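You operate a simulated robot arm through the tools that you are given. There is no shell and no other tool. Be economical: measure what you need, move in short steps, check, and stop when the job is done.

Carry out the task below with a simulated robot arm. There is one attempt and no reset: what you move stays moved.

JOB
Wash the oily black sole and lay it on the middle pegs.
Fine: lower it in the basket and run the tank till the oil is off; switch off and raise the basket again. Where these are worked on the way, their far stop is far enough and under half their travel is too little: wire basket.

The check looks at the end state, three seconds after you hand in, the way a careful person would. Anything else that was tipped, shoved, dropped, spilled or broken makes it a failure.

ROBOT AND FRAMES
A 6-joint arm with a four-finger gripper on a trunk, on a base that drives. Base frame: it is fixed to the floor where the robot stands at the start and does not move with it; the origin is under the middle of the robot, x ahead of it, y to its left, z up; the surface under the hand at the start is at about z = 860. Units: mm, degrees, N and s.
With the tool pointing down near the work surface it reaches from about 100 to 920 mm from the robot's upright axis, wherever it stands. Its first joint turns from -166.0 to 166.0 degrees. Places, roughly: inside the wire basket [300, -400, 1000]; middle pegs [400, -500, 1300]; tank drain tap [100, -400, 900]; tank switch [200, -200, 900]; wash tank [200, -400, 1000]; wire basket [200, -400, 1000]. Payload 3.43 kg.
The tool frame sits at the grasp point between the pads (the TCP): z along the fingers, y along the line on which they close. The tips reach 30 mm beyond it. Largest opening 120 mm; the body of the gripper starts 85 mm behind the TCP.
Orientation is that of the tool frame in the base frame, as a unit quaternion [w, x, y, z]. With the fingers straight down and closing along the base's y, the tool's x points along the base's -x, its y along +y and its z along -z.

CONTROLS
- The arm moves only by the tool move_arm. Its argument "moves" is a list of rows, each a list of 7 numbers: the shift along the base's x, y, z in mm, then the turn, a rotation vector about the base's x, y, z in degrees, then the gripper command, from -1 (shut) to 1 (fully open), values between in proportion. In form: [[dx, dy, dz, rx, ry, rz, hand], ...]. A call has 1 to 8 rows; each row shifts and turns the commanded pose from where the row before left it. Each row takes 0.2 s and may step no farther than 50 mm and 8.6 degrees from the row before; otherwise, or with a gripper value out of range, the whole call is refused. Where a pose cannot be reached the arm comes as near as it can. A force on the tool above 60 N (or 10 N above the force at the start of the call, whichever is more), or a blocked arm, ends the call early, and 0.2 s more pass. The fingers move at their own pace and stop on an object; they squeeze with about 26 N. The grip force told is the motor's: it shows also when the fingers shut on nothing. Time passes only in rows, and 0.2 s behind the last, so rows that do not move let the fingers close. The reply holds the time, the measured pose of the TCP, the force on the tool along the base axes, the opening and the grip force, in the units named above and with some noise, with the torque about the TCP (base axes, N m) and any sound that the robot's microphone picked up, and new pictures: "pictures" is both (left out), scene, wrist or none.
- Cameras (640 x 400 px; columns grow to the right, rows downward): "scene" is now at [26.5, 125.6, 1556.3]; the picture's right is [-0.86, -0.51, 0.00], its down [-0.30, 0.51, -0.81] and it looks along [0.41, -0.69, -0.59] (base axes); focal length 214 px, centre (320, 200). "wrist" rides on the gripper at [71, -17, -121] in the tool frame; the picture's right is [0.23, 0.97, 0.00], its down [-0.81, 0.19, -0.55] and it looks along [-0.54, 0.13, 0.83] (tool axes); focal length 275 px, centre (320, 200). There is no depth. A picture from a camera that has moved, and an enlarged one, comes with that camera's place and axes in the base frame and with its lens.
- slide_trunk(by): slides the trunk up (or, below 0, down) by that many mm; the arm and the scene camera ride with it, the base frame stays. It gives what a move gives, with no picture.
- roll_base(legs): drives the robot by 1 to 6 legs, each [ahead, left, turn to the left] in mm, mm and degrees, along the robot's own axes; the way and the turn of a leg run together, so that a leg with both is an arc; at most 1500 mm and 180 degrees a leg. The arm and the cameras ride along, it lands a little off, and it stops where it bumps. It gives what a move gives, and a new picture of the scene camera.
- head_to(pan, tilt): turns the head with the scene camera to pan (to the left, within 120 degrees either way) and tilt (down, from -29 to 69), counted from straight ahead of the robot. It gives what a move gives, and a new picture of the scene camera.
- enlarge(camera, box): a new picture of the part [left, top, right, bottom] of that camera's present view, enlarged. The clock stands still meanwhile.
- job_done(): hands the job in; it is judged then, once.

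Go step by step. Nothing tells you exact positions but the pictures and the camera data: compare them with the known pose of the tool, close in by small moves and look again before you grip or let go. The budget is 120 turns and 260 pictures, counting those below and the enlarged ones. Unless the task says otherwise, let go and move clear before handing in, and close with one line.

The tools are called after "Request:" by a JSON object that holds its "op" and its "data". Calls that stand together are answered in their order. move_arm: Moves the arm, as the interface text tells. Its arguments: {"type":"object","properties":{"moves":{"type":"array"},"pictures":{"type":"string","enum":["both","scene","wrist","none"]}},"required":["moves"]} The other tools are called the same way: slide_trunk (by) slides the trunk up or down; roll_base (legs) drives the base; head_to (pan, tilt) turns the head that bears the scene camera; enlarge (camera, box) takes an enlarged picture of a part of a camera's view; job_done () hands the job in.

At the start:

```text
time: 0.0
position: [482.0, -261.1, 1456.5]
orientation: [0.0, -0.001, 1.0, 0.0]
wrist_force: [0.9, -1.2, 0.1]
wrist_torque: [-0.02, -0.01, 0.05]
width: 120.0
grip_force: 0.1
trunk travel left (down, up): [-125.0, 415.0]
robot x, y, heading: [-2.4, -2.0, 0.0]
head pan, tilt: [-59.4, 36.3]
```

scene: 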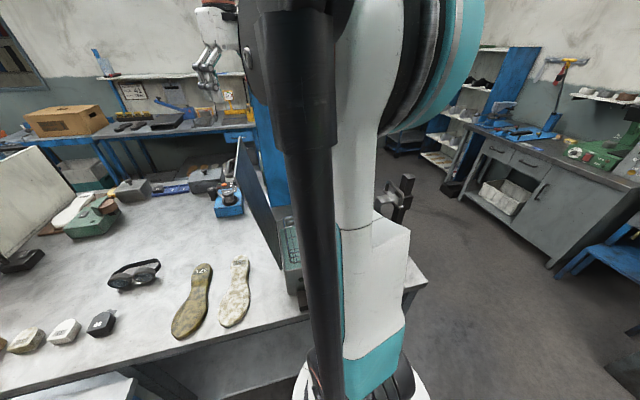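
wrist: 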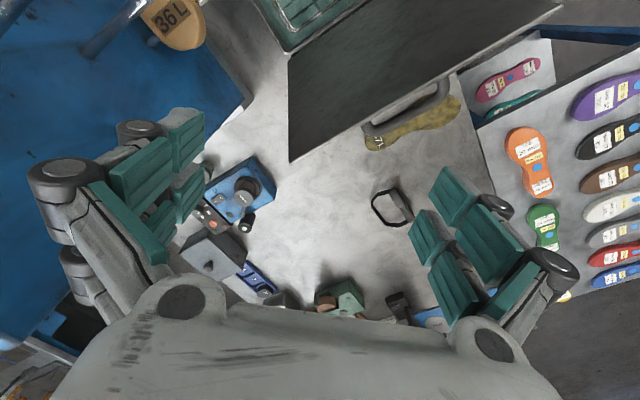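

The arm blocks the scene camera's view of the tank. I can see two soles on the bench and the tank behind the arm, so I'll turn the head and enlarge the wrist view to look around.

Request:
{"op": "enlarge", "data": {"camera": "wrist", "box": [120, 0, 640, 330]}}

Request:
{"op": "enlarge", "data": {"camera": "scene", "box": [0, 130, 320, 350]}}

Request:
{"op": "head_to", "data": {"pan": -80, "tilt": 45}}

```text
1.21 times, centred on (380, 165) of wrist
camera zoom: at [409.9, -278.7, 1579.3], right [-0.23, 0.97, 0.0], down [0.81, 0.19, 0.55], along [0.54, 0.13, -0.83], focal length 334 px, centre (247, 242)
```

zoom: 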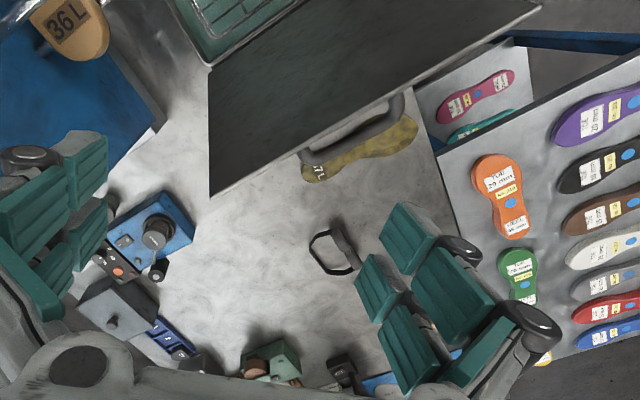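

```text
1.82 times, centred on (160, 240) of scene
camera zoom: at [26.5, 125.6, 1556.3], right [-0.86, -0.51, 0.0], down [-0.3, 0.51, -0.81], along [0.41, -0.69, -0.59], focal length 390 px, centre (611, 127)
```

zoom: 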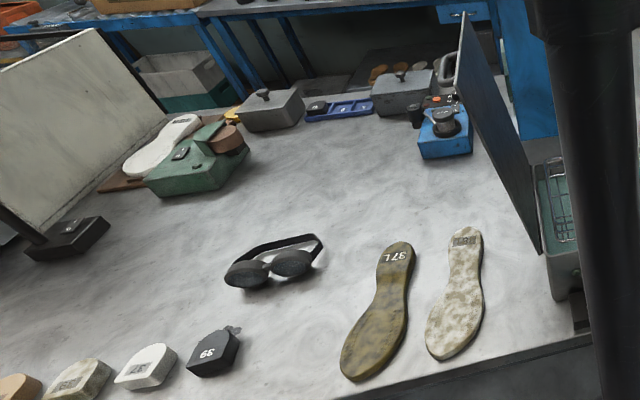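

```text
time: 0.8
position: [482.2, -260.0, 1457.9]
orientation: [0.001, 0.0, 1.0, 0.0]
wrist_force: [-0.5, 0.2, -0.2]
wrist_torque: [0.0, 0.03, 0.0]
width: 120.3
grip_force: 0.0
trunk travel left (down, up): [-125.0, 415.0]
robot x, y, heading: [0.8, 0.8, -0.0]
head pan, tilt: [-80.0, 45.0]
camera scene: at [-3.7, 120.7, 1543.5], right [-0.98, -0.17, 0.0], down [-0.12, 0.7, -0.71], along [0.12, -0.7, -0.71], focal length 214 px, centre (320, 200)
```

scene: 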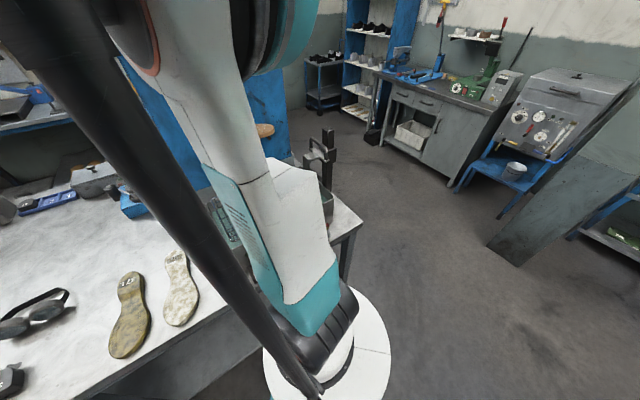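

The dark slab looks like the tank's open lid. Its top edge is near z≈1335, running from about (537,-280) to (363,-110). I'll carry the arm over the bench at its present height to look at the soles and clear the scene view.

Request:
{"op": "move_arm", "data": {"moves": [[0, 45, 0, 0, 0, 0, 1], [0, 45, 0, 0, 0, 0, 1], [0, 45, 0, 0, 0, 0, 1], [0, 45, 0, 0, 0, 0, 1], [0, 45, 0, 0, 0, 0, 1], [0, 45, 0, 0, 0, 0, 1]]}}

```text
time: 2.2
position: [482.6, 10.3, 1458.7]
orientation: [0.0, 0.001, 1.0, 0.001]
wrist_force: [0.5, 0.6, -0.1]
wrist_torque: [-0.05, 0.01, -0.01]
width: 120.1
grip_force: 0.1
trunk travel left (down, up): [-125.0, 415.0]
robot x, y, heading: [-3.1, 0.2, 0.1]
head pan, tilt: [-80.0, 45.0]
camera scene: at [-3.7, 121.2, 1543.5], right [-0.98, -0.17, 0.0], down [-0.12, 0.7, -0.71], along [0.12, -0.7, -0.71], focal length 214 px, centre (320, 200)
camera wrist: at [410.2, -7.2, 1579.6], right [-0.23, 0.97, 0.0], down [0.81, 0.19, 0.55], along [0.54, 0.13, -0.83], focal length 275 px, centre (320, 200)
```

scene: 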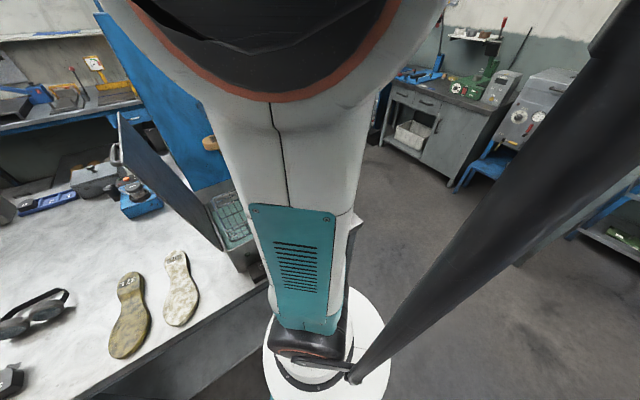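
wrist: 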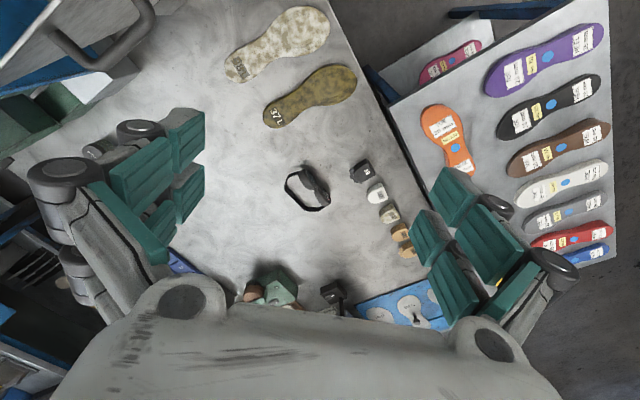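

Both soles now show in the wrist view, a speckled white one and a darker olive one. I'll enlarge to read them.

Request:
{"op": "enlarge", "data": {"camera": "wrist", "box": [200, 0, 440, 150]}}

Request:
{"op": "enlarge", "data": {"camera": "wrist", "box": [410, 20, 630, 280]}}

Request:
{"op": "enlarge", "data": {"camera": "scene", "box": [60, 60, 300, 360]}}

```text
2.67 times, centred on (320, 75) of wrist
camera zoom: at [410.2, -7.2, 1579.6], right [-0.23, 0.97, 0.0], down [0.81, 0.19, 0.55], along [0.54, 0.13, -0.83], focal length 734 px, centre (320, 533)
```

zoom: 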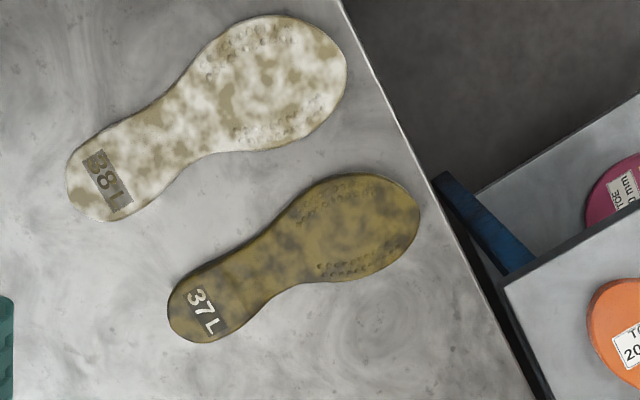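

```text
1.54 times, centred on (520, 150) of wrist
camera zoom: at [410.2, -7.2, 1579.6], right [-0.23, 0.97, 0.0], down [0.81, 0.19, 0.55], along [0.54, 0.13, -0.83], focal length 424 px, centre (12, 277)
```

zoom: 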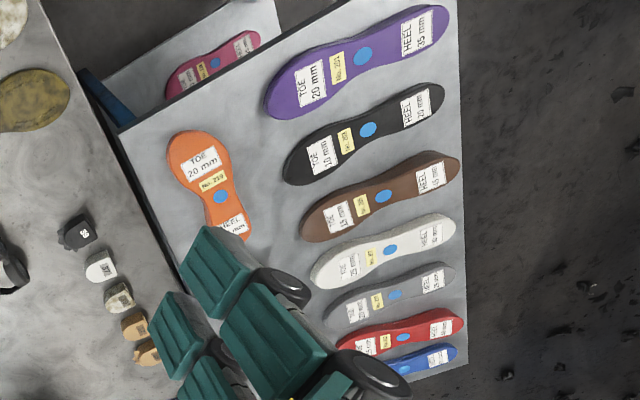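

```text
1.33 times, centred on (180, 210) of scene
camera zoom: at [-3.7, 121.2, 1543.5], right [-0.98, -0.17, 0.0], down [-0.12, 0.7, -0.71], along [0.12, -0.7, -0.71], focal length 286 px, centre (507, 187)
```

zoom: 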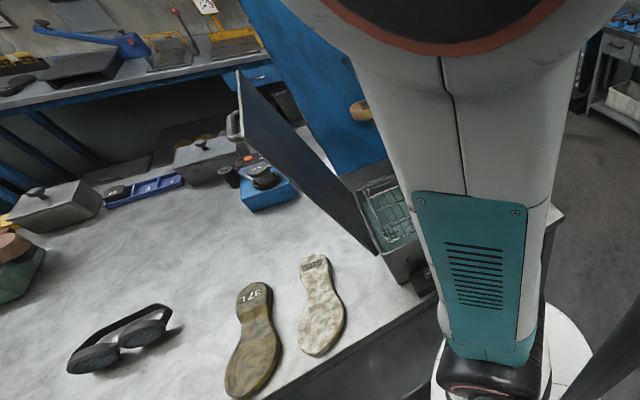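

The olive 37 L sole is black under its oil film, so that is the target, and the 38 L is white. Next I'll turn the wrist to look toward -y at the tank and the pegs.

Request:
{"op": "move_arm", "data": {"moves": [[-14, -12, 4, 0, 0, -8.2, 1], [-14, -12, 4, 0, 0, -8.2, 1], [-14, -12, 4, 0, 0, -8.2, 1], [-14, -12, 4, 0, 0, -8.2, 1], [-14, -12, 4, 0, 0, -8.2, 1], [-14, -12, 4, 0, 0, -8.2, 1]], "pictures": "none"}}

Request:
{"op": "move_arm", "data": {"moves": [[-14, -12, 4, 0, 0, -8.2, 1], [-14, -12, 4, 0, 0, -8.2, 1], [-14, -12, 4, 0, 0, -8.2, 1], [-14, -12, 4, 0, 0, -8.2, 1], [-14, -12, 4, 0, 0, -8.2, 1]], "pictures": "wrist"}}

```text
time: 3.6
position: [397.2, -62.8, 1482.1]
orientation: [0.001, 0.417, 0.909, 0.0]
wrist_force: [0.1, 0.0, -0.1]
wrist_torque: [0.03, -0.05, 0.03]
width: 119.8
grip_force: 0.1
trunk travel left (down, up): [-125.0, 415.0]
robot x, y, heading: [-3.3, -4.3, 0.2]
head pan, tilt: [-80.0, 45.0]
```

```text
time: 4.8
position: [328.0, -122.0, 1501.1]
orientation: [0.0, 0.706, 0.708, 0.001]
wrist_force: [-0.2, 0.5, 0.1]
wrist_torque: [0.0, 0.04, 0.02]
width: 119.9
grip_force: 0.1
trunk travel left (down, up): [-125.0, 415.0]
robot x, y, heading: [-2.8, 1.4, 0.0]
head pan, tilt: [-80.0, 45.0]
camera wrist: at [311.3, -51.1, 1623.9], right [0.97, 0.23, 0.0], down [0.2, -0.81, 0.55], along [0.13, -0.54, -0.83], focal length 275 px, centre (320, 200)
```

wrist: 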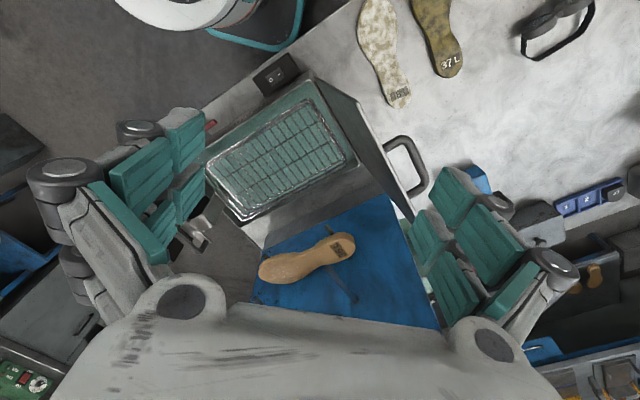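

The tank, basket, switch box, lid and blue peg board are all in view. I'll enlarge each.

Request:
{"op": "enlarge", "data": {"camera": "wrist", "box": [170, 40, 430, 240]}}

Request:
{"op": "enlarge", "data": {"camera": "wrist", "box": [230, 180, 450, 340]}}

Request:
{"op": "head_to", "data": {"pan": -60, "tilt": 30}}

```text
2.00 times, centred on (300, 140) of wrist
camera zoom: at [311.3, -51.1, 1623.9], right [0.97, 0.23, 0.0], down [0.2, -0.81, 0.55], along [0.13, -0.54, -0.83], focal length 551 px, centre (360, 320)
```

zoom: 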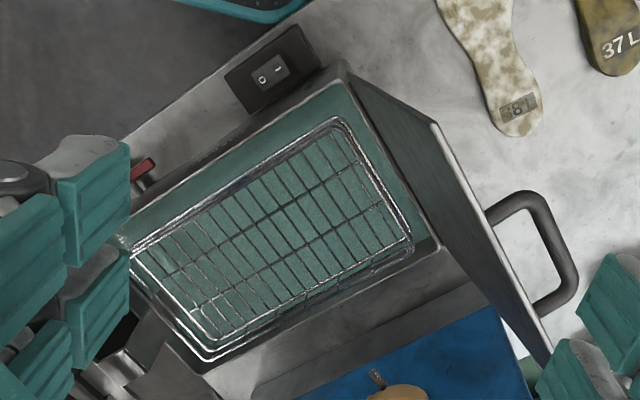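

```text
2.50 times, centred on (340, 260) of wrist
camera zoom: at [311.3, -51.1, 1623.9], right [0.97, 0.23, 0.0], down [0.2, -0.81, 0.55], along [0.13, -0.54, -0.83], focal length 688 px, centre (270, 50)
```

zoom: 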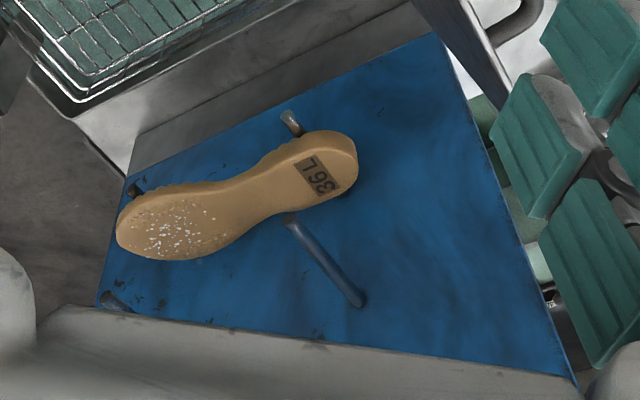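

```text
time: 5.7
position: [326.6, -124.5, 1501.4]
orientation: [0.0, 0.708, 0.706, 0.0]
wrist_force: [0.2, 0.6, -0.5]
wrist_torque: [-0.01, 0.02, -0.02]
width: 119.9
grip_force: 0.1
trunk travel left (down, up): [-125.0, 415.0]
robot x, y, heading: [-1.9, -0.3, 0.0]
head pan, tilt: [-60.0, 30.0]
camera scene: at [-11.4, 110.2, 1567.4], right [-1.0, -0.07, 0.0], down [-0.04, 0.49, -0.87], along [0.06, -0.87, -0.49], focal length 214 px, centre (320, 200)
```

scene: 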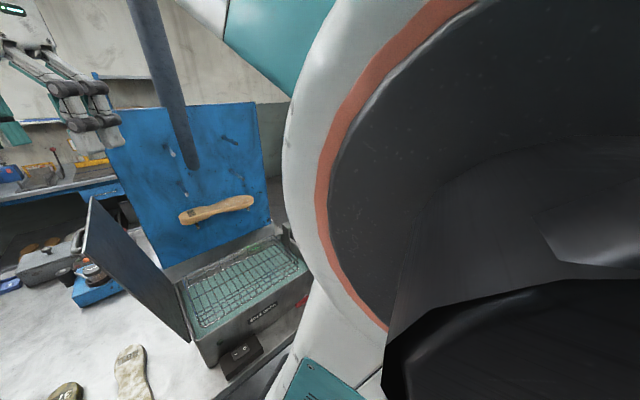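

The peg board stands behind the tank, with the tan sole resting on one pair of pegs. I'll enlarge the scene view to count the pegs.

Request:
{"op": "enlarge", "data": {"camera": "scene", "box": [60, 80, 320, 390]}}

Request:
{"op": "enlarge", "data": {"camera": "scene", "box": [110, 90, 280, 240]}}

```text
1.29 times, centred on (190, 235) of scene
camera zoom: at [-11.4, 110.2, 1567.4], right [-1.0, -0.07, 0.0], down [-0.04, 0.49, -0.87], along [0.06, -0.87, -0.49], focal length 277 px, centre (488, 155)
```

zoom: 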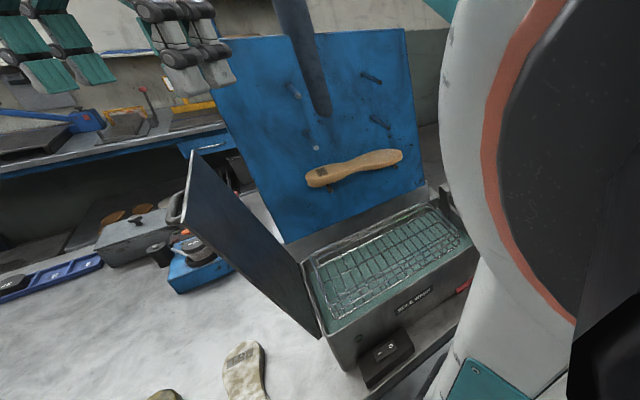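

```text
2.67 times, centred on (195, 165) of scene
camera zoom: at [-11.4, 110.2, 1567.4], right [-1.0, -0.07, 0.0], down [-0.04, 0.49, -0.87], along [0.06, -0.87, -0.49], focal length 572 px, centre (653, 293)
```

zoom: 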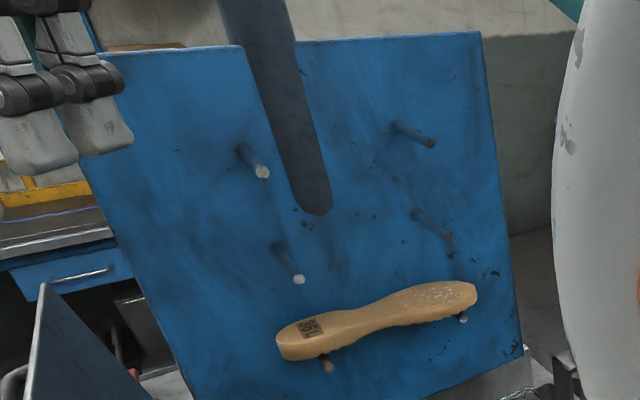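

There are three peg pairs, and the bottom one holds the tan sole, so the middle pair is free. I still need to find how the basket is raised and lowered, so I'll look at the tank's far-left end.

Request:
{"op": "move_arm", "data": {"moves": [[-35, -10, 10, 0, 0, 0, 1], [-35, -10, 10, 0, 0, 0, 1], [-35, -10, 10, 0, 0, 0, 1], [-35, -10, 10, 0, 0, 0, 1]]}}

Request:
{"op": "enlarge", "data": {"camera": "wrist", "box": [200, 60, 480, 260]}}

```text
time: 6.6
position: [242.6, -126.3, 1540.5]
orientation: [0.0, 0.631, 0.776, 0.0]
wrist_force: [0.7, -0.6, -0.5]
wrist_torque: [0.03, 0.01, 0.0]
width: 119.9
grip_force: 0.0
trunk travel left (down, up): [-125.0, 415.0]
robot x, y, heading: [-0.4, -0.2, -0.2]
head pan, tilt: [-60.0, 30.0]
stopped in row 4: the arm was blocked; the commanded pose is now the measured one
camera scene: at [-47.7, 113.8, 1574.1], right [-0.94, 0.33, 0.0], down [0.14, 0.4, -0.91], along [-0.3, -0.86, -0.42], focal length 214 px, centre (320, 200)
camera wrist: at [211.8, -59.8, 1660.5], right [0.91, 0.42, 0.0], down [0.35, -0.75, 0.55], along [0.23, -0.5, -0.83], focal length 275 px, centre (320, 200)
```

scene: 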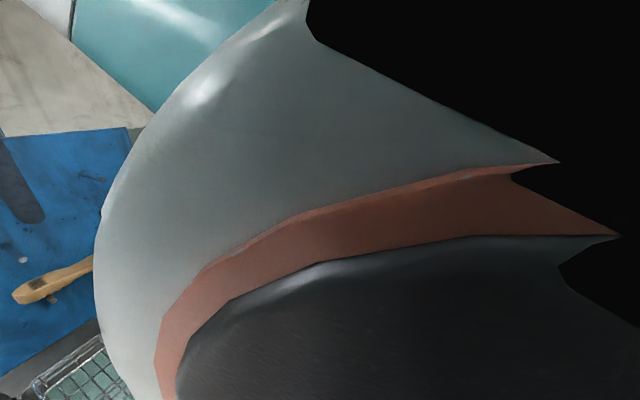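
wrist: 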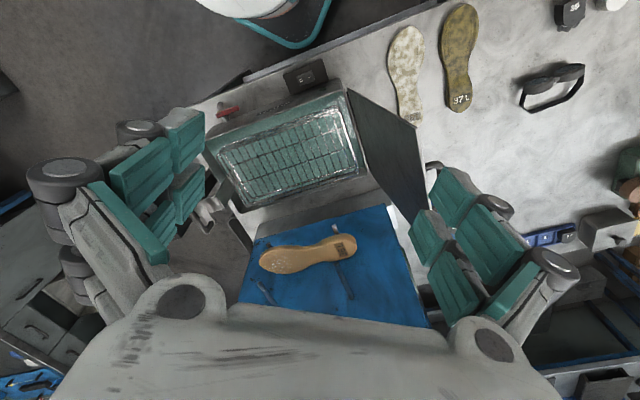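

```text
2.00 times, centred on (340, 160) of wrist
camera zoom: at [211.8, -59.8, 1660.5], right [0.91, 0.42, 0.0], down [0.35, -0.75, 0.55], along [0.23, -0.5, -0.83], focal length 551 px, centre (280, 280)
```

zoom: 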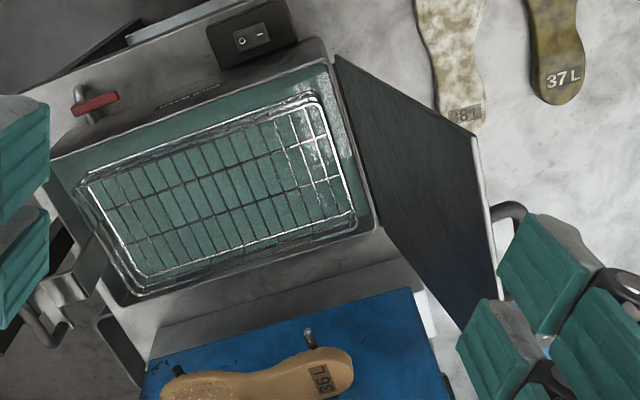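

The arm bumped the head, so it was folded too close. I'll swing it out at a larger radius, over and past the tank, turning the wrist to look back at the tank's end and find the basket's handle.

Request:
{"op": "move_arm", "data": {"moves": [[45, -35, 0, 0, 0, 8.2, 1], [45, -35, 0, 0, 0, 8.2, 1], [0, -45, 0, 0, 0, 8.2, 1], [0, -45, 0, 0, 0, 8.2, 1], [0, -45, 0, 0, 0, 8.2, 1], [-45, -35, 0, 0, 0, 8.2, 1], [-45, -35, 0, 0, 0, 8.2, 1], [-45, -35, 0, 0, 0, 8.2, 1]], "pictures": "both"}}

Request:
{"op": "move_arm", "data": {"moves": [[-45, -18, 0, 0, 0, 8.2, 1], [-45, -18, -20, 0, 0, 8.2, 1], [-45, -18, -40, 0, 0, 8.2, 1]], "pictures": "both"}}

```text
refused: row 1 steps farther than a row can; nothing moved
```

```text
refused: row 2 steps farther than a row can; nothing moved
```

The rows were longer than 50 mm, so I'll repeat the swing with shorter steps.

Request:
{"op": "move_arm", "data": {"moves": [[40, -29, 0, 0, 0, 8, 1], [40, -29, 0, 0, 0, 8, 1], [0, -49, 0, 0, 0, 8, 1], [0, -49, 0, 0, 0, 8, 1], [0, -49, 0, 0, 0, 8, 1], [-40, -29, 0, 0, 0, 8, 1], [-40, -29, 0, 0, 0, 8, 1], [-40, -29, 0, 0, 0, 8, 1]], "pictures": "wrist"}}

Request:
{"op": "move_arm", "data": {"moves": [[-47, -12, 0, 0, 0, 8.2, 1], [-46, -12, -10, 0, 0, 8.2, 1], [-46, -12, -10, 0, 0, 8.2, 1]], "pictures": "both"}}

```text
time: 8.4
position: [198.5, -422.5, 1540.0]
orientation: [0.0, 0.128, 0.992, 0.0]
wrist_force: [0.3, -0.4, 0.4]
wrist_torque: [0.04, 0.01, -0.03]
width: 120.1
grip_force: 0.0
trunk travel left (down, up): [-125.0, 415.0]
robot x, y, heading: [-2.6, 1.9, -0.1]
head pan, tilt: [-60.0, 30.0]
camera wrist: at [126.1, -421.9, 1661.9], right [0.02, 1.0, 0.0], down [0.83, -0.02, 0.55], along [0.55, -0.01, -0.83], focal length 275 px, centre (320, 200)
```

wrist: 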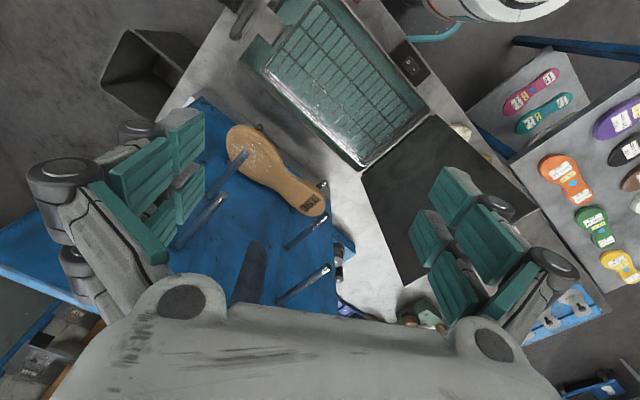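

```text
time: 9.2
position: [60.2, -454.2, 1519.5]
orientation: [-0.001, -0.086, 0.996, 0.0]
wrist_force: [-0.3, 0.2, 0.7]
wrist_torque: [0.0, 0.03, 0.03]
width: 120.0
grip_force: 0.1
trunk travel left (down, up): [-125.0, 415.0]
robot x, y, heading: [-0.7, 1.9, 0.0]
head pan, tilt: [-60.0, 30.0]
camera scene: at [27.1, 122.2, 1566.1], right [-0.87, -0.5, 0.0], down [-0.25, 0.43, -0.87], along [0.43, -0.75, -0.5], focal length 214 px, centre (320, 200)
camera wrist: at [-6.3, -484.5, 1640.2], right [-0.4, 0.92, 0.0], down [0.77, 0.33, 0.55], along [0.51, 0.22, -0.83], focal length 275 px, centre (320, 200)
```

scene: 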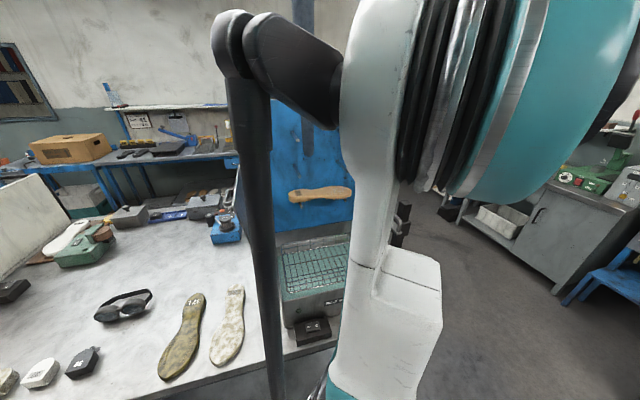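
wrist: 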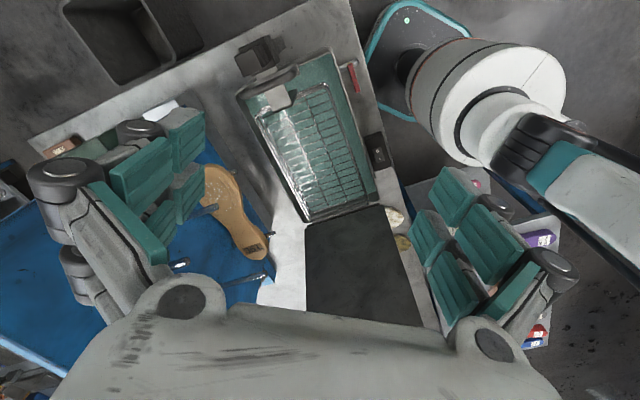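

This view shows the handle end of the tank. I'll enlarge it.

Request:
{"op": "enlarge", "data": {"camera": "wrist", "box": [210, 20, 400, 140]}}

Request:
{"op": "enlarge", "data": {"camera": "scene", "box": [260, 80, 420, 360]}}

```text
3.33 times, centred on (305, 80) of wrist
camera zoom: at [-6.3, -484.5, 1640.2], right [-0.4, 0.92, 0.0], down [0.77, 0.33, 0.55], along [0.51, 0.22, -0.83], focal length 918 px, centre (370, 600)
```

zoom: 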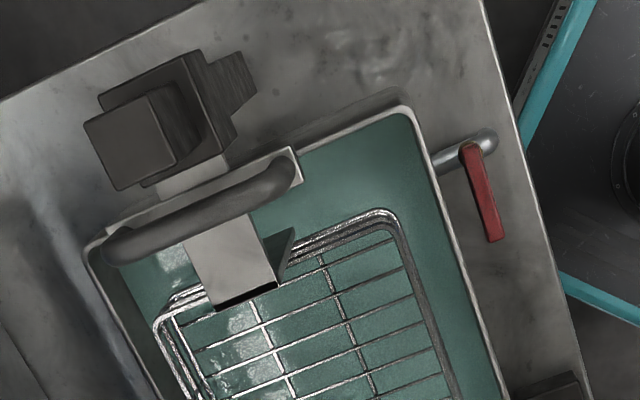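

```text
1.43 times, centred on (340, 220) of scene
camera zoom: at [27.1, 122.2, 1566.1], right [-0.87, -0.5, 0.0], down [-0.25, 0.43, -0.87], along [0.43, -0.75, -0.5], focal length 306 px, centre (291, 171)
```

zoom: 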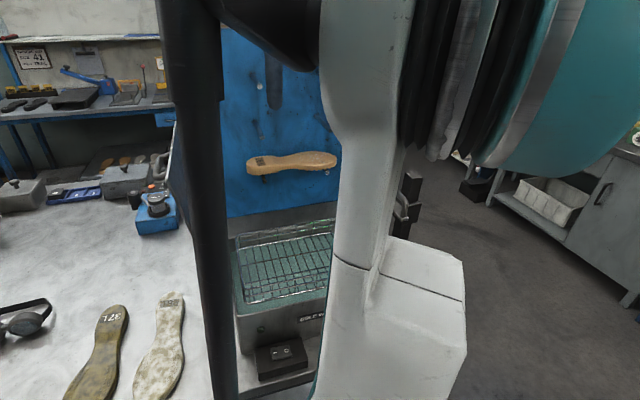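

The basket hangs from a carriage on a post. Its handle bar is centred near (133,-529,1070) and runs parallel to the tank's short side. Next I'll look closely at the pegs from here.

Request:
{"op": "enlarge", "data": {"camera": "wrist", "box": [150, 150, 310, 310]}}

Request:
{"op": "head_to", "data": {"pan": -50, "tilt": 30}}

```text
2.50 times, centred on (230, 230) of wrist
camera zoom: at [-6.3, -484.5, 1640.2], right [-0.4, 0.92, 0.0], down [0.77, 0.33, 0.55], along [0.51, 0.22, -0.83], focal length 688 px, centre (545, 125)
```

zoom: 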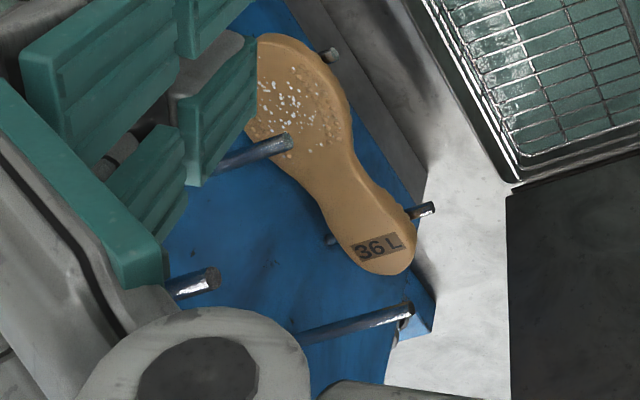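

```text
time: 9.9
position: [62.2, -454.7, 1518.6]
orientation: [0.0, -0.086, 0.996, 0.0]
wrist_force: [-1.3, 0.4, -0.1]
wrist_torque: [0.0, 0.02, 0.01]
width: 119.8
grip_force: 0.1
trunk travel left (down, up): [-125.0, 415.0]
robot x, y, heading: [1.1, -1.3, 0.4]
head pan, tilt: [-50.0, 30.0]
camera scene: at [40.2, 131.4, 1566.1], right [-0.77, -0.64, 0.0], down [-0.32, 0.38, -0.87], along [0.56, -0.66, -0.5], focal length 214 px, centre (320, 200)
```

scene: 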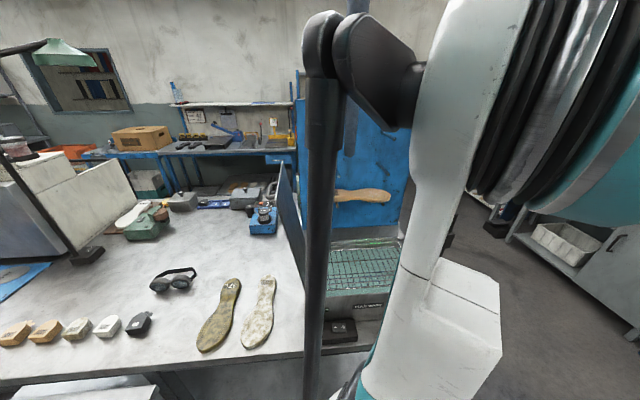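

Triangulating gives the middle pegs' tips near (424,-421,1272) and (292,-536,1272). They stick out about 90 mm from a vertical board that lies parallel to the tank. I'll now swing back over the bench to the black 37 L sole, whose waist is near (576,-13).

Request:
{"op": "move_arm", "data": {"moves": [[45, 11, 0, 0, 0, 0, 1], [45, 11, 0, 0, 0, 0, 1], [45, 11, 0, 0, 0, 0, 1], [33, 23, 0, 0, 0, 0, 1], [33, 23, 0, 0, 0, 0, 1], [33, 23, 0, 0, 0, 0, 1], [33, 23, 0, 0, 0, 0, 1], [30, 38, 0, 0, 0, -7.3, 1]], "pictures": "none"}}

Request:
{"op": "move_arm", "data": {"moves": [[30, 38, 0, 0, 0, -7.3, 1], [30, 38, 0, 0, 0, -7.3, 1], [30, 38, 0, 0, 0, -7.3, 1], [24, 33, 0, 0, 0, -7.3, 1], [24, 33, -10, 0, 0, -7.3, 1], [24, 33, -20, 0, 0, -7.3, 1], [24, 33, -25, 0, 0, -7.3, 1], [24, 33, -25, 0, 0, -7.3, 1]], "pictures": "none"}}

Request:
{"op": "move_arm", "data": {"moves": [[0, 0, -50, 0, 0, 0, 1], [0, 0, -50, 0, 0, 0, 1], [0, 0, -50, 0, 0, 0, 1], [0, 0, -50, 0, 0, 0, 1], [0, 0, -50, 0, 0, 0, 1]], "pictures": "wrist"}}

```text
time: 11.7
position: [359.9, -290.3, 1518.6]
orientation: [0.0, -0.022, 1.0, 0.0]
wrist_force: [0.0, -0.7, -1.1]
wrist_torque: [0.01, -0.01, -0.01]
width: 120.1
grip_force: 0.0
trunk travel left (down, up): [-125.0, 415.0]
robot x, y, heading: [-3.4, -0.4, 0.1]
head pan, tilt: [-50.0, 30.0]
```

```text
time: 13.5
position: [569.1, -14.6, 1437.3]
orientation: [0.0, 0.468, 0.884, 0.001]
wrist_force: [-0.1, 0.1, 0.7]
wrist_torque: [0.0, 0.0, 0.01]
width: 119.7
grip_force: 0.1
trunk travel left (down, up): [-125.0, 415.0]
robot x, y, heading: [2.5, 0.3, -0.0]
head pan, tilt: [-50.0, 30.0]
```

```text
time: 14.7
position: [568.5, -13.6, 1191.0]
orientation: [0.0, 0.467, 0.884, 0.0]
wrist_force: [0.2, 0.3, -0.5]
wrist_torque: [-0.01, -0.01, 0.01]
width: 119.7
grip_force: 0.1
trunk travel left (down, up): [-125.0, 415.0]
robot x, y, heading: [-1.1, -1.8, -0.0]
head pan, tilt: [-50.0, 30.0]
camera wrist: at [514.5, 35.5, 1311.5], right [0.68, 0.74, 0.0], down [0.61, -0.56, 0.55], along [0.41, -0.37, -0.83], focal length 275 px, centre (320, 200)
```

wrist: 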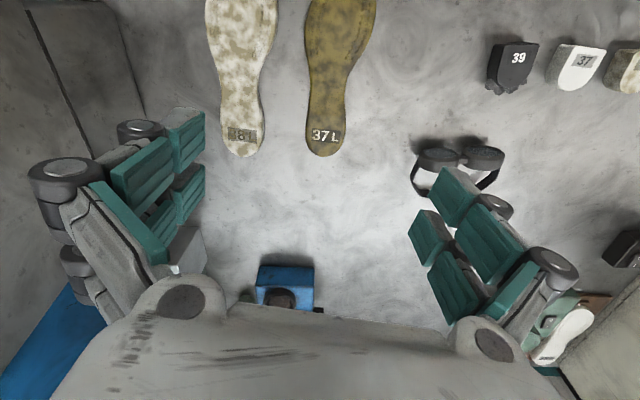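

The sole's heel tip is near (664,-95) and its waist near (594,-14). I'll move above a grip point just on the toe side of the waist and descend most of the way.

Request:
{"op": "move_arm", "data": {"moves": [[19, 10, -40, 0, 0, 0, 1], [0, 0, -50, 0, 0, 0, 1], [0, 0, -50, 0, 0, 0, 1], [0, 0, -50, 0, 0, 0, 1], [0, 0, -40, 0, 0, 0, 1]], "pictures": "wrist"}}

```text
time: 15.9
position: [588.2, -4.5, 957.7]
orientation: [0.001, 0.468, 0.884, 0.0]
wrist_force: [-0.5, 0.4, 0.7]
wrist_torque: [-0.02, 0.0, -0.01]
width: 119.9
grip_force: 0.1
trunk travel left (down, up): [-125.0, 415.0]
robot x, y, heading: [0.2, 4.6, -0.2]
head pan, tilt: [-50.0, 30.0]
camera wrist: at [535.1, 44.2, 1078.8], right [0.68, 0.74, 0.0], down [0.61, -0.56, 0.55], along [0.41, -0.37, -0.83], focal length 275 px, centre (320, 200)
```

wrist: 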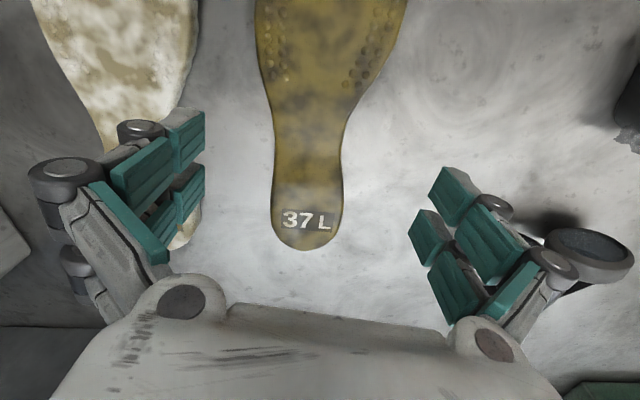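

Sole and grip point line up, with the sole about 8 mm to the left in the image. I'll shift, narrow the fingers slightly and descend to just above the bench.

Request:
{"op": "move_arm", "data": {"moves": [[-5.5, -6, 0, 0, 0, 0, 0.6], [0, 0, -30, 0, 0, 0, 0.6], [0, 0, -20, 0, 0, 0, 0.6], [0, 0, -12, 0, 0, 0, 0.6]], "pictures": "wrist"}}

```text
time: 16.9
position: [581.8, -9.6, 894.5]
orientation: [0.0, 0.467, 0.884, 0.0]
wrist_force: [-0.3, -0.3, -0.1]
wrist_torque: [-0.02, 0.01, -0.01]
width: 96.2
grip_force: 0.1
trunk travel left (down, up): [-125.0, 415.0]
robot x, y, heading: [1.3, 0.8, 0.1]
head pan, tilt: [-50.0, 30.0]
camera wrist: at [529.0, 38.9, 1017.3], right [0.68, 0.74, 0.0], down [0.61, -0.56, 0.55], along [0.41, -0.37, -0.83], focal length 275 px, centre (320, 200)
```

wrist: 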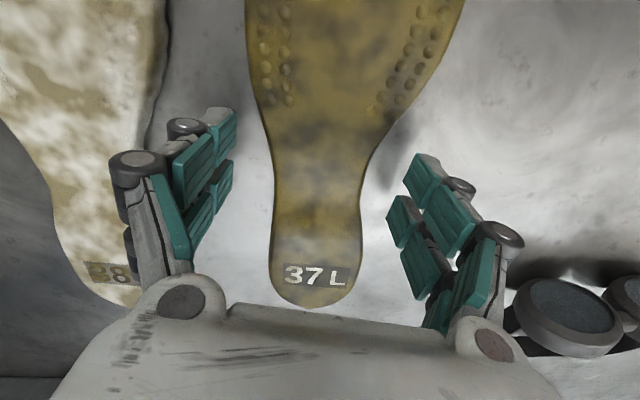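

The fingers straddle the waist and the tips are about 4 mm above the bench. Closing now.

Request:
{"op": "move_arm", "data": {"moves": [[0, 0, 0, 0, 0, 0, -1], [0, 0, 0, 0, 0, 0, -1], [0, 0, 0, 0, 0, 0, -1]], "pictures": "none"}}

Request:
{"op": "move_arm", "data": {"moves": [[0, 0, 10, 0, 0, 0, -1], [0, 0, 20, 0, 0, 0, -1], [0, 0, 30, 0, 0, 0, -1]], "pictures": "both"}}

```text
time: 17.7
position: [581.7, -10.6, 897.4]
orientation: [0.0, 0.468, 0.884, 0.0]
wrist_force: [-2.9, -2.9, 8.0]
wrist_torque: [0.07, 0.08, 0.13]
width: 66.8
grip_force: 26.1
trunk travel left (down, up): [-125.0, 415.0]
robot x, y, heading: [-0.7, -0.0, 0.0]
head pan, tilt: [-50.0, 30.0]
```

```text
time: 18.5
position: [582.0, -8.4, 957.3]
orientation: [0.0, 0.468, 0.884, 0.0]
wrist_force: [0.1, 0.1, -1.5]
wrist_torque: [-0.02, 0.03, 0.01]
width: 66.6
grip_force: 26.0
trunk travel left (down, up): [-125.0, 415.0]
robot x, y, heading: [-0.3, 1.4, 0.1]
head pan, tilt: [-50.0, 30.0]
camera scene: at [40.3, 131.6, 1566.1], right [-0.77, -0.64, 0.0], down [-0.32, 0.38, -0.87], along [0.56, -0.66, -0.5], focal length 214 px, centre (320, 200)
camera wrist: at [529.2, 40.1, 1078.4], right [0.68, 0.74, 0.0], down [0.61, -0.56, 0.55], along [0.41, -0.37, -0.83], focal length 275 px, centre (320, 200)
```

scene: 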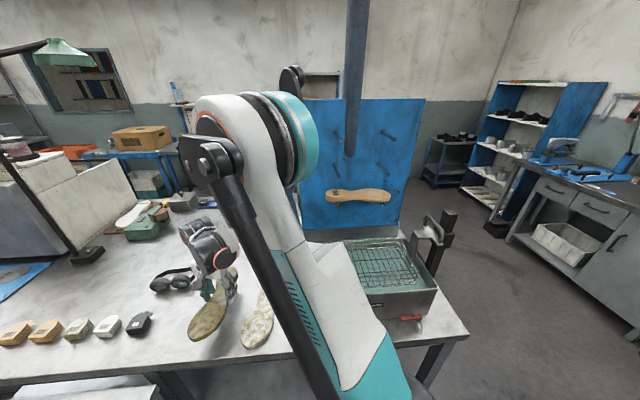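
wrist: 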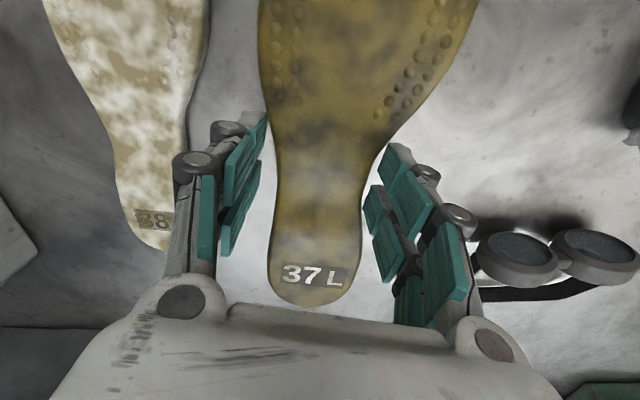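

The sole is held (66.6 mm) and lifted. The scene camera now has a good view of the tank, handle and board, so I'll enlarge that.

Request:
{"op": "enlarge", "data": {"camera": "scene", "box": [330, 200, 480, 350]}}

Request:
{"op": "enlarge", "data": {"camera": "scene", "box": [280, 90, 440, 240]}}

Request:
{"op": "enlarge", "data": {"camera": "scene", "box": [150, 220, 300, 360]}}

```text
2.67 times, centred on (405, 275) of scene
camera zoom: at [40.3, 131.6, 1566.1], right [-0.77, -0.64, 0.0], down [-0.32, 0.38, -0.87], along [0.56, -0.66, -0.5], focal length 572 px, centre (93, 0)
```

zoom: 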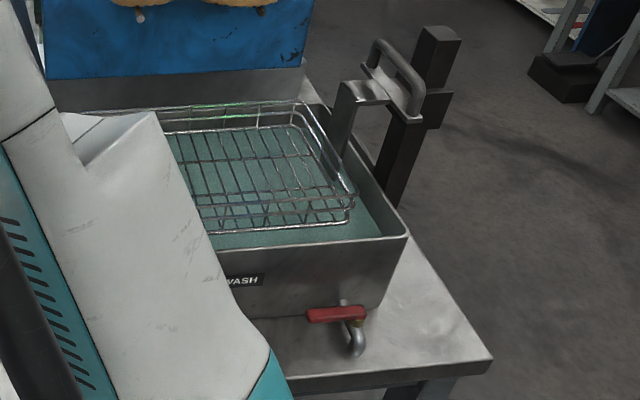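

```text
2.67 times, centred on (360, 165) of scene
camera zoom: at [40.3, 131.6, 1566.1], right [-0.77, -0.64, 0.0], down [-0.32, 0.38, -0.87], along [0.56, -0.66, -0.5], focal length 572 px, centre (213, 293)
```

zoom: 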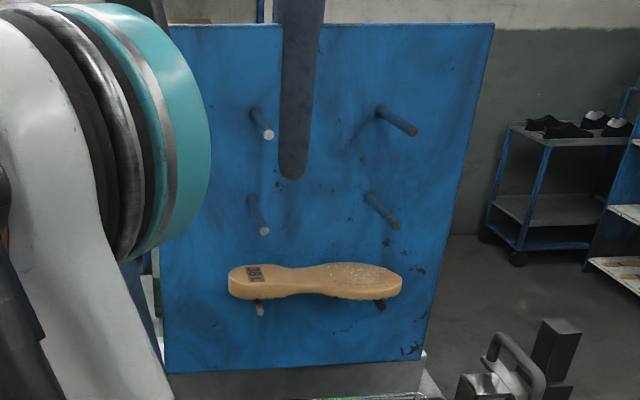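

```text
2.86 times, centred on (225, 290) of scene
camera zoom: at [40.3, 131.6, 1566.1], right [-0.77, -0.64, 0.0], down [-0.32, 0.38, -0.87], along [0.56, -0.66, -0.5], focal length 613 px, centre (591, -57)
```

zoom: 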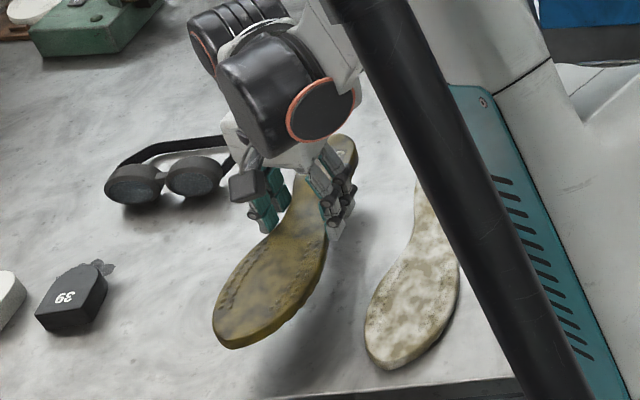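

I now have good estimates. The basket rim is at z≈1050, the basket centre is near (271,-349), and its long axis runs along u=(0.74,0.68). I'll lift the sole high, then carry and turn it over the basket with its length along u.

Request:
{"op": "move_arm", "data": {"moves": [[0, 0, 50, 0, 0, 0, -1], [0, 0, 50, 0, 0, 0, -1], [0, 0, 50, 0, 0, 0, -1], [0, 0, 50, 0, 0, 0, -1], [0, 0, 50, 0, 0, 0, -1], [0, 0, 50, 0, 0, 0, -1], [0, 0, 50, 0, 0, 0, -1], [0, 0, 50, 0, 0, 0, -1]], "pictures": "none"}}

Request:
{"op": "move_arm", "data": {"moves": [[0, 0, 50, 0, 0, 0, -1], [0, 0, 50, 0, 0, 0, -1], [-32, -34.5, 0, 0, 0, -8.2, -1], [-32, -34.5, 0, 0, 0, -8.2, -1], [-32, -34.5, 0, 0, 0, -8.2, -1], [-32, -34.5, 0, 0, 0, -8.2, -1], [-32, -34.5, 0, 0, 0, -8.2, -1]], "pictures": "none"}}

Request:
{"op": "move_arm", "data": {"moves": [[-32, -34.5, 0, 0, 0, -8.2, -1], [-32, -34.5, 0, 0, 0, -8.2, -1], [-32, -34.5, 0, 0, 0, -8.2, -1], [-32, -34.5, 0, 0, 0, -8.2, -1], [-30, -34.5, 0, 0, 0, -8.2, -1]], "pictures": "both"}}

```text
time: 20.3
position: [581.2, -8.4, 1358.2]
orientation: [-0.001, 0.468, 0.884, 0.0]
wrist_force: [0.3, -0.6, -1.3]
wrist_torque: [0.02, 0.0, -0.01]
width: 67.3
grip_force: 26.2
trunk travel left (down, up): [-125.0, 415.0]
robot x, y, heading: [-1.7, -0.8, 0.1]
head pan, tilt: [-50.0, 30.0]
```

```text
time: 21.9
position: [420.0, -180.8, 1458.6]
orientation: [0.0, 0.748, 0.663, 0.0]
wrist_force: [0.5, 0.0, -2.1]
wrist_torque: [0.01, 0.01, -0.01]
width: 67.0
grip_force: 26.1
trunk travel left (down, up): [-125.0, 415.0]
robot x, y, heading: [1.1, 0.4, -0.0]
head pan, tilt: [-50.0, 30.0]
```

```text
time: 23.1
position: [261.3, -356.9, 1456.4]
orientation: [0.0, 0.933, 0.359, 0.0]
wrist_force: [-0.5, 0.4, -1.6]
wrist_torque: [-0.01, 0.0, -0.01]
width: 67.1
grip_force: 26.3
trunk travel left (down, up): [-125.0, 415.0]
robot x, y, heading: [2.6, -0.4, -0.0]
head pan, tilt: [-50.0, 30.0]
camera scene: at [39.9, 131.0, 1566.1], right [-0.77, -0.64, 0.0], down [-0.32, 0.38, -0.87], along [0.56, -0.66, -0.5], focal length 214 px, centre (320, 200)
camera wrist: at [304.0, -296.9, 1578.7], right [0.82, -0.57, 0.0], down [-0.47, -0.69, 0.55], along [-0.31, -0.45, -0.83], focal length 275 px, centre (320, 200)
```

scene: 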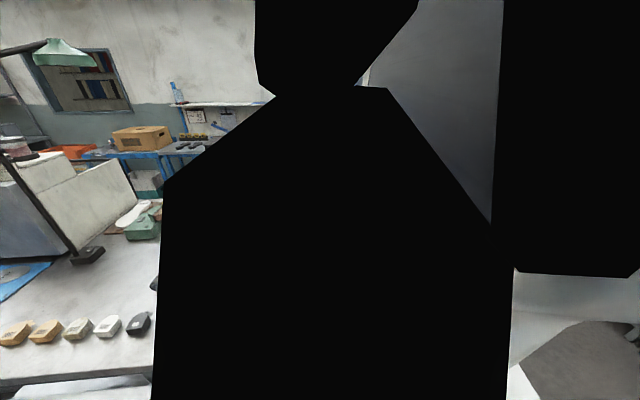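
wrist: 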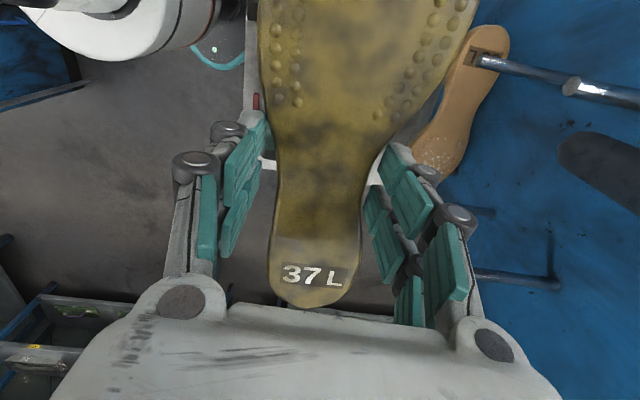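

The sole is aligned over the basket. I'll lower it to just above the rim and check.

Request:
{"op": "move_arm", "data": {"moves": [[1, 0, -50, 0, 0, 0, -1], [1, 0, -50, 0, 0, 0, -1], [1, 1, -50, 0, 0, 0, -1], [0, 1, -50, 0, 0, 0, -1], [0, 0, -50, 0, 0, 0, -1], [0, 0, -50, 0, 0, 0, -1], [0, 0, -40, 0, 0, 0, -1]], "pictures": "both"}}

```text
time: 24.7
position: [265.7, -349.6, 1114.9]
orientation: [0.0, 0.933, 0.36, 0.001]
wrist_force: [0.4, 0.0, -2.0]
wrist_torque: [-0.03, 0.0, 0.0]
width: 67.0
grip_force: 26.2
trunk travel left (down, up): [-125.0, 415.0]
robot x, y, heading: [3.9, 2.5, -0.2]
head pan, tilt: [-50.0, 30.0]
camera scene: at [40.3, 131.2, 1566.1], right [-0.77, -0.64, 0.0], down [-0.32, 0.38, -0.87], along [0.56, -0.66, -0.5], focal length 214 px, centre (320, 200)
camera wrist: at [307.8, -291.6, 1236.3], right [0.82, -0.57, 0.0], down [-0.47, -0.69, 0.55], along [-0.31, -0.46, -0.83], focal length 275 px, centre (320, 200)
```

scene: 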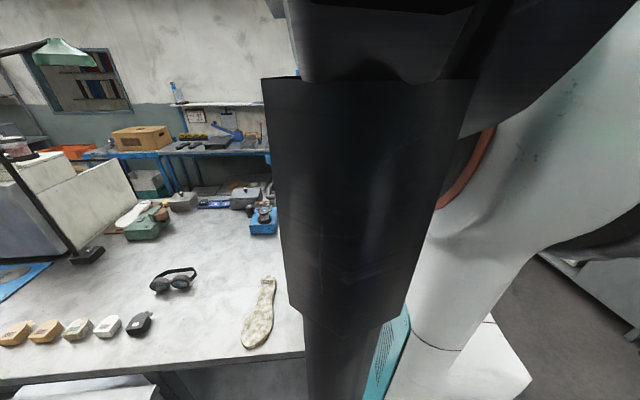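
wrist: 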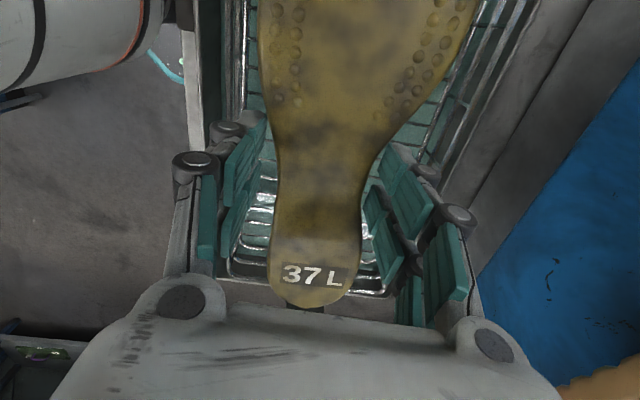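

Heel end has about 13 mm of margin and the toe sits slightly toward +v. I'll centre it a little better and go down into the basket carefully.

Request:
{"op": "move_arm", "data": {"moves": [[2.5, 13, 0, 0, 0, 4, -1], [0, 0, -30, 0, 0, 0, -1], [0, 0, -20, 0, 0, 0, -1]], "pictures": "wrist"}}

```text
time: 25.5
position: [270.1, -338.3, 1067.6]
orientation: [0.0, 0.92, 0.392, 0.0]
wrist_force: [-0.3, -1.1, 2.4]
wrist_torque: [0.16, -0.23, -0.19]
width: 67.2
grip_force: 26.2
trunk travel left (down, up): [-125.0, 415.0]
robot x, y, heading: [-1.8, -1.8, -0.3]
head pan, tilt: [-50.0, 30.0]
camera wrist: at [306.8, -276.4, 1188.6], right [0.86, -0.51, 0.0], down [-0.42, -0.72, 0.55], along [-0.28, -0.48, -0.83], focal length 275 px, centre (320, 200)
```

wrist: 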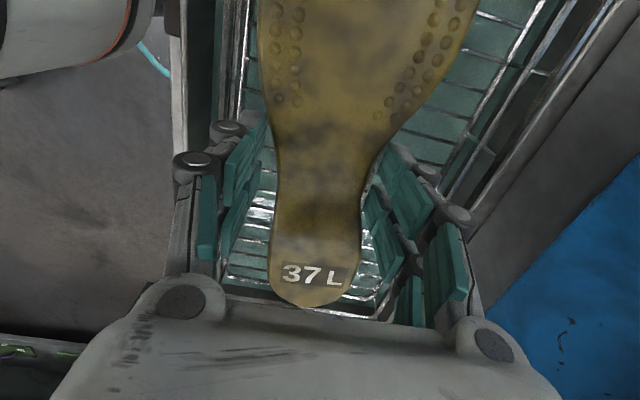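

A small upward force and torque suggest the toe is touching the far end of the basket. I'll rise slightly, shift 8 mm back along -u, and try again.

Request:
{"op": "move_arm", "data": {"moves": [[0, 0, 15, 0, 0, 0, -1], [-6, -5.5, 0, 0, 0, 0, -1], [0, 0, -15, 0, 0, 0, -1]], "pictures": "both"}}

```text
time: 26.3
position: [263.2, -344.3, 1066.0]
orientation: [0.001, 0.92, 0.393, -0.001]
wrist_force: [-0.8, -0.2, -1.6]
wrist_torque: [0.0, -0.01, 0.04]
width: 66.9
grip_force: 26.4
trunk travel left (down, up): [-125.0, 415.0]
robot x, y, heading: [3.9, -0.8, -0.3]
head pan, tilt: [-50.0, 30.0]
camera scene: at [40.2, 131.2, 1566.1], right [-0.77, -0.64, 0.0], down [-0.32, 0.38, -0.87], along [0.56, -0.66, -0.5], focal length 214 px, centre (320, 200)
camera wrist: at [301.1, -281.5, 1188.6], right [0.86, -0.51, 0.0], down [-0.42, -0.72, 0.55], along [-0.28, -0.48, -0.83], focal length 275 px, centre (320, 200)
```

scene: 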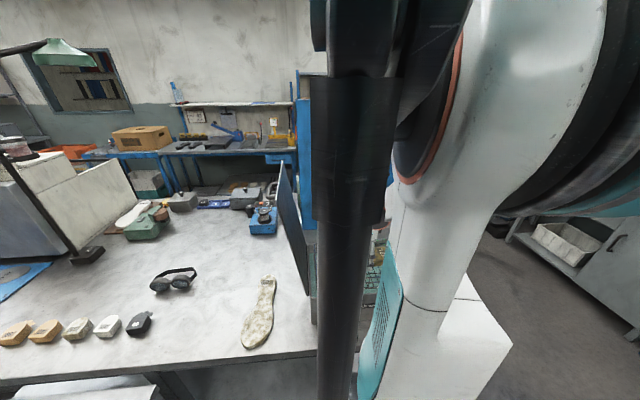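
wrist: 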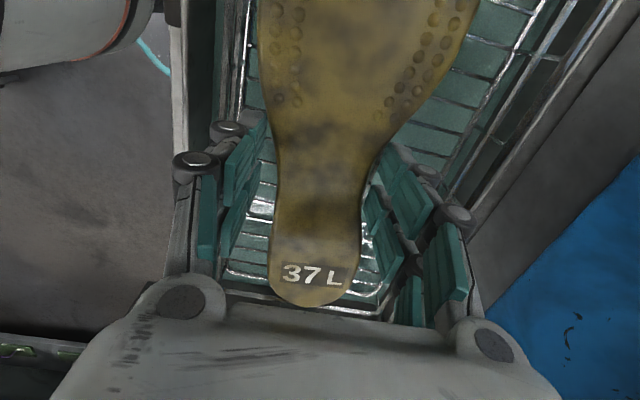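

The contact is gone. I'll lower further in small steps.

Request:
{"op": "move_arm", "data": {"moves": [[0, 0, -8, 0, 0, 0, -1], [0, 0, -6, 0, 0, 0, -1]], "pictures": "none"}}

```text
time: 26.9
position: [264.1, -344.1, 1051.8]
orientation: [0.0, 0.92, 0.392, 0.0]
wrist_force: [0.1, -0.2, -1.2]
wrist_torque: [-0.02, -0.01, -0.02]
width: 67.0
grip_force: 26.0
trunk travel left (down, up): [-125.0, 415.0]
robot x, y, heading: [-1.9, -0.3, -0.4]
head pan, tilt: [-50.0, 30.0]
```

Request:
{"op": "move_arm", "data": {"moves": [[0, 0, -6, 0, 0, 0, -1], [0, 0, -5, 0, 0, 0, -1]], "pictures": "wrist"}}

```text
time: 27.5
position: [264.1, -343.9, 1041.2]
orientation: [0.001, 0.92, 0.392, -0.001]
wrist_force: [0.4, -0.5, -0.7]
wrist_torque: [0.01, 0.03, 0.04]
width: 67.0
grip_force: 26.0
trunk travel left (down, up): [-125.0, 415.0]
robot x, y, heading: [1.1, -0.5, 0.2]
head pan, tilt: [-50.0, 30.0]
camera wrist: at [301.6, -281.8, 1163.3], right [0.86, -0.51, 0.0], down [-0.42, -0.72, 0.55], along [-0.28, -0.48, -0.83], focal length 275 px, centre (320, 200)
```

wrist: 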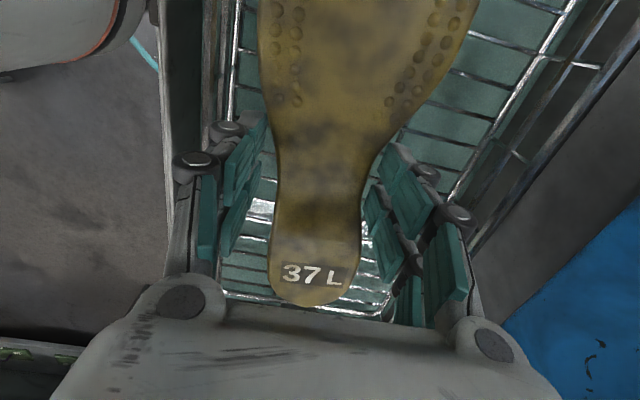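

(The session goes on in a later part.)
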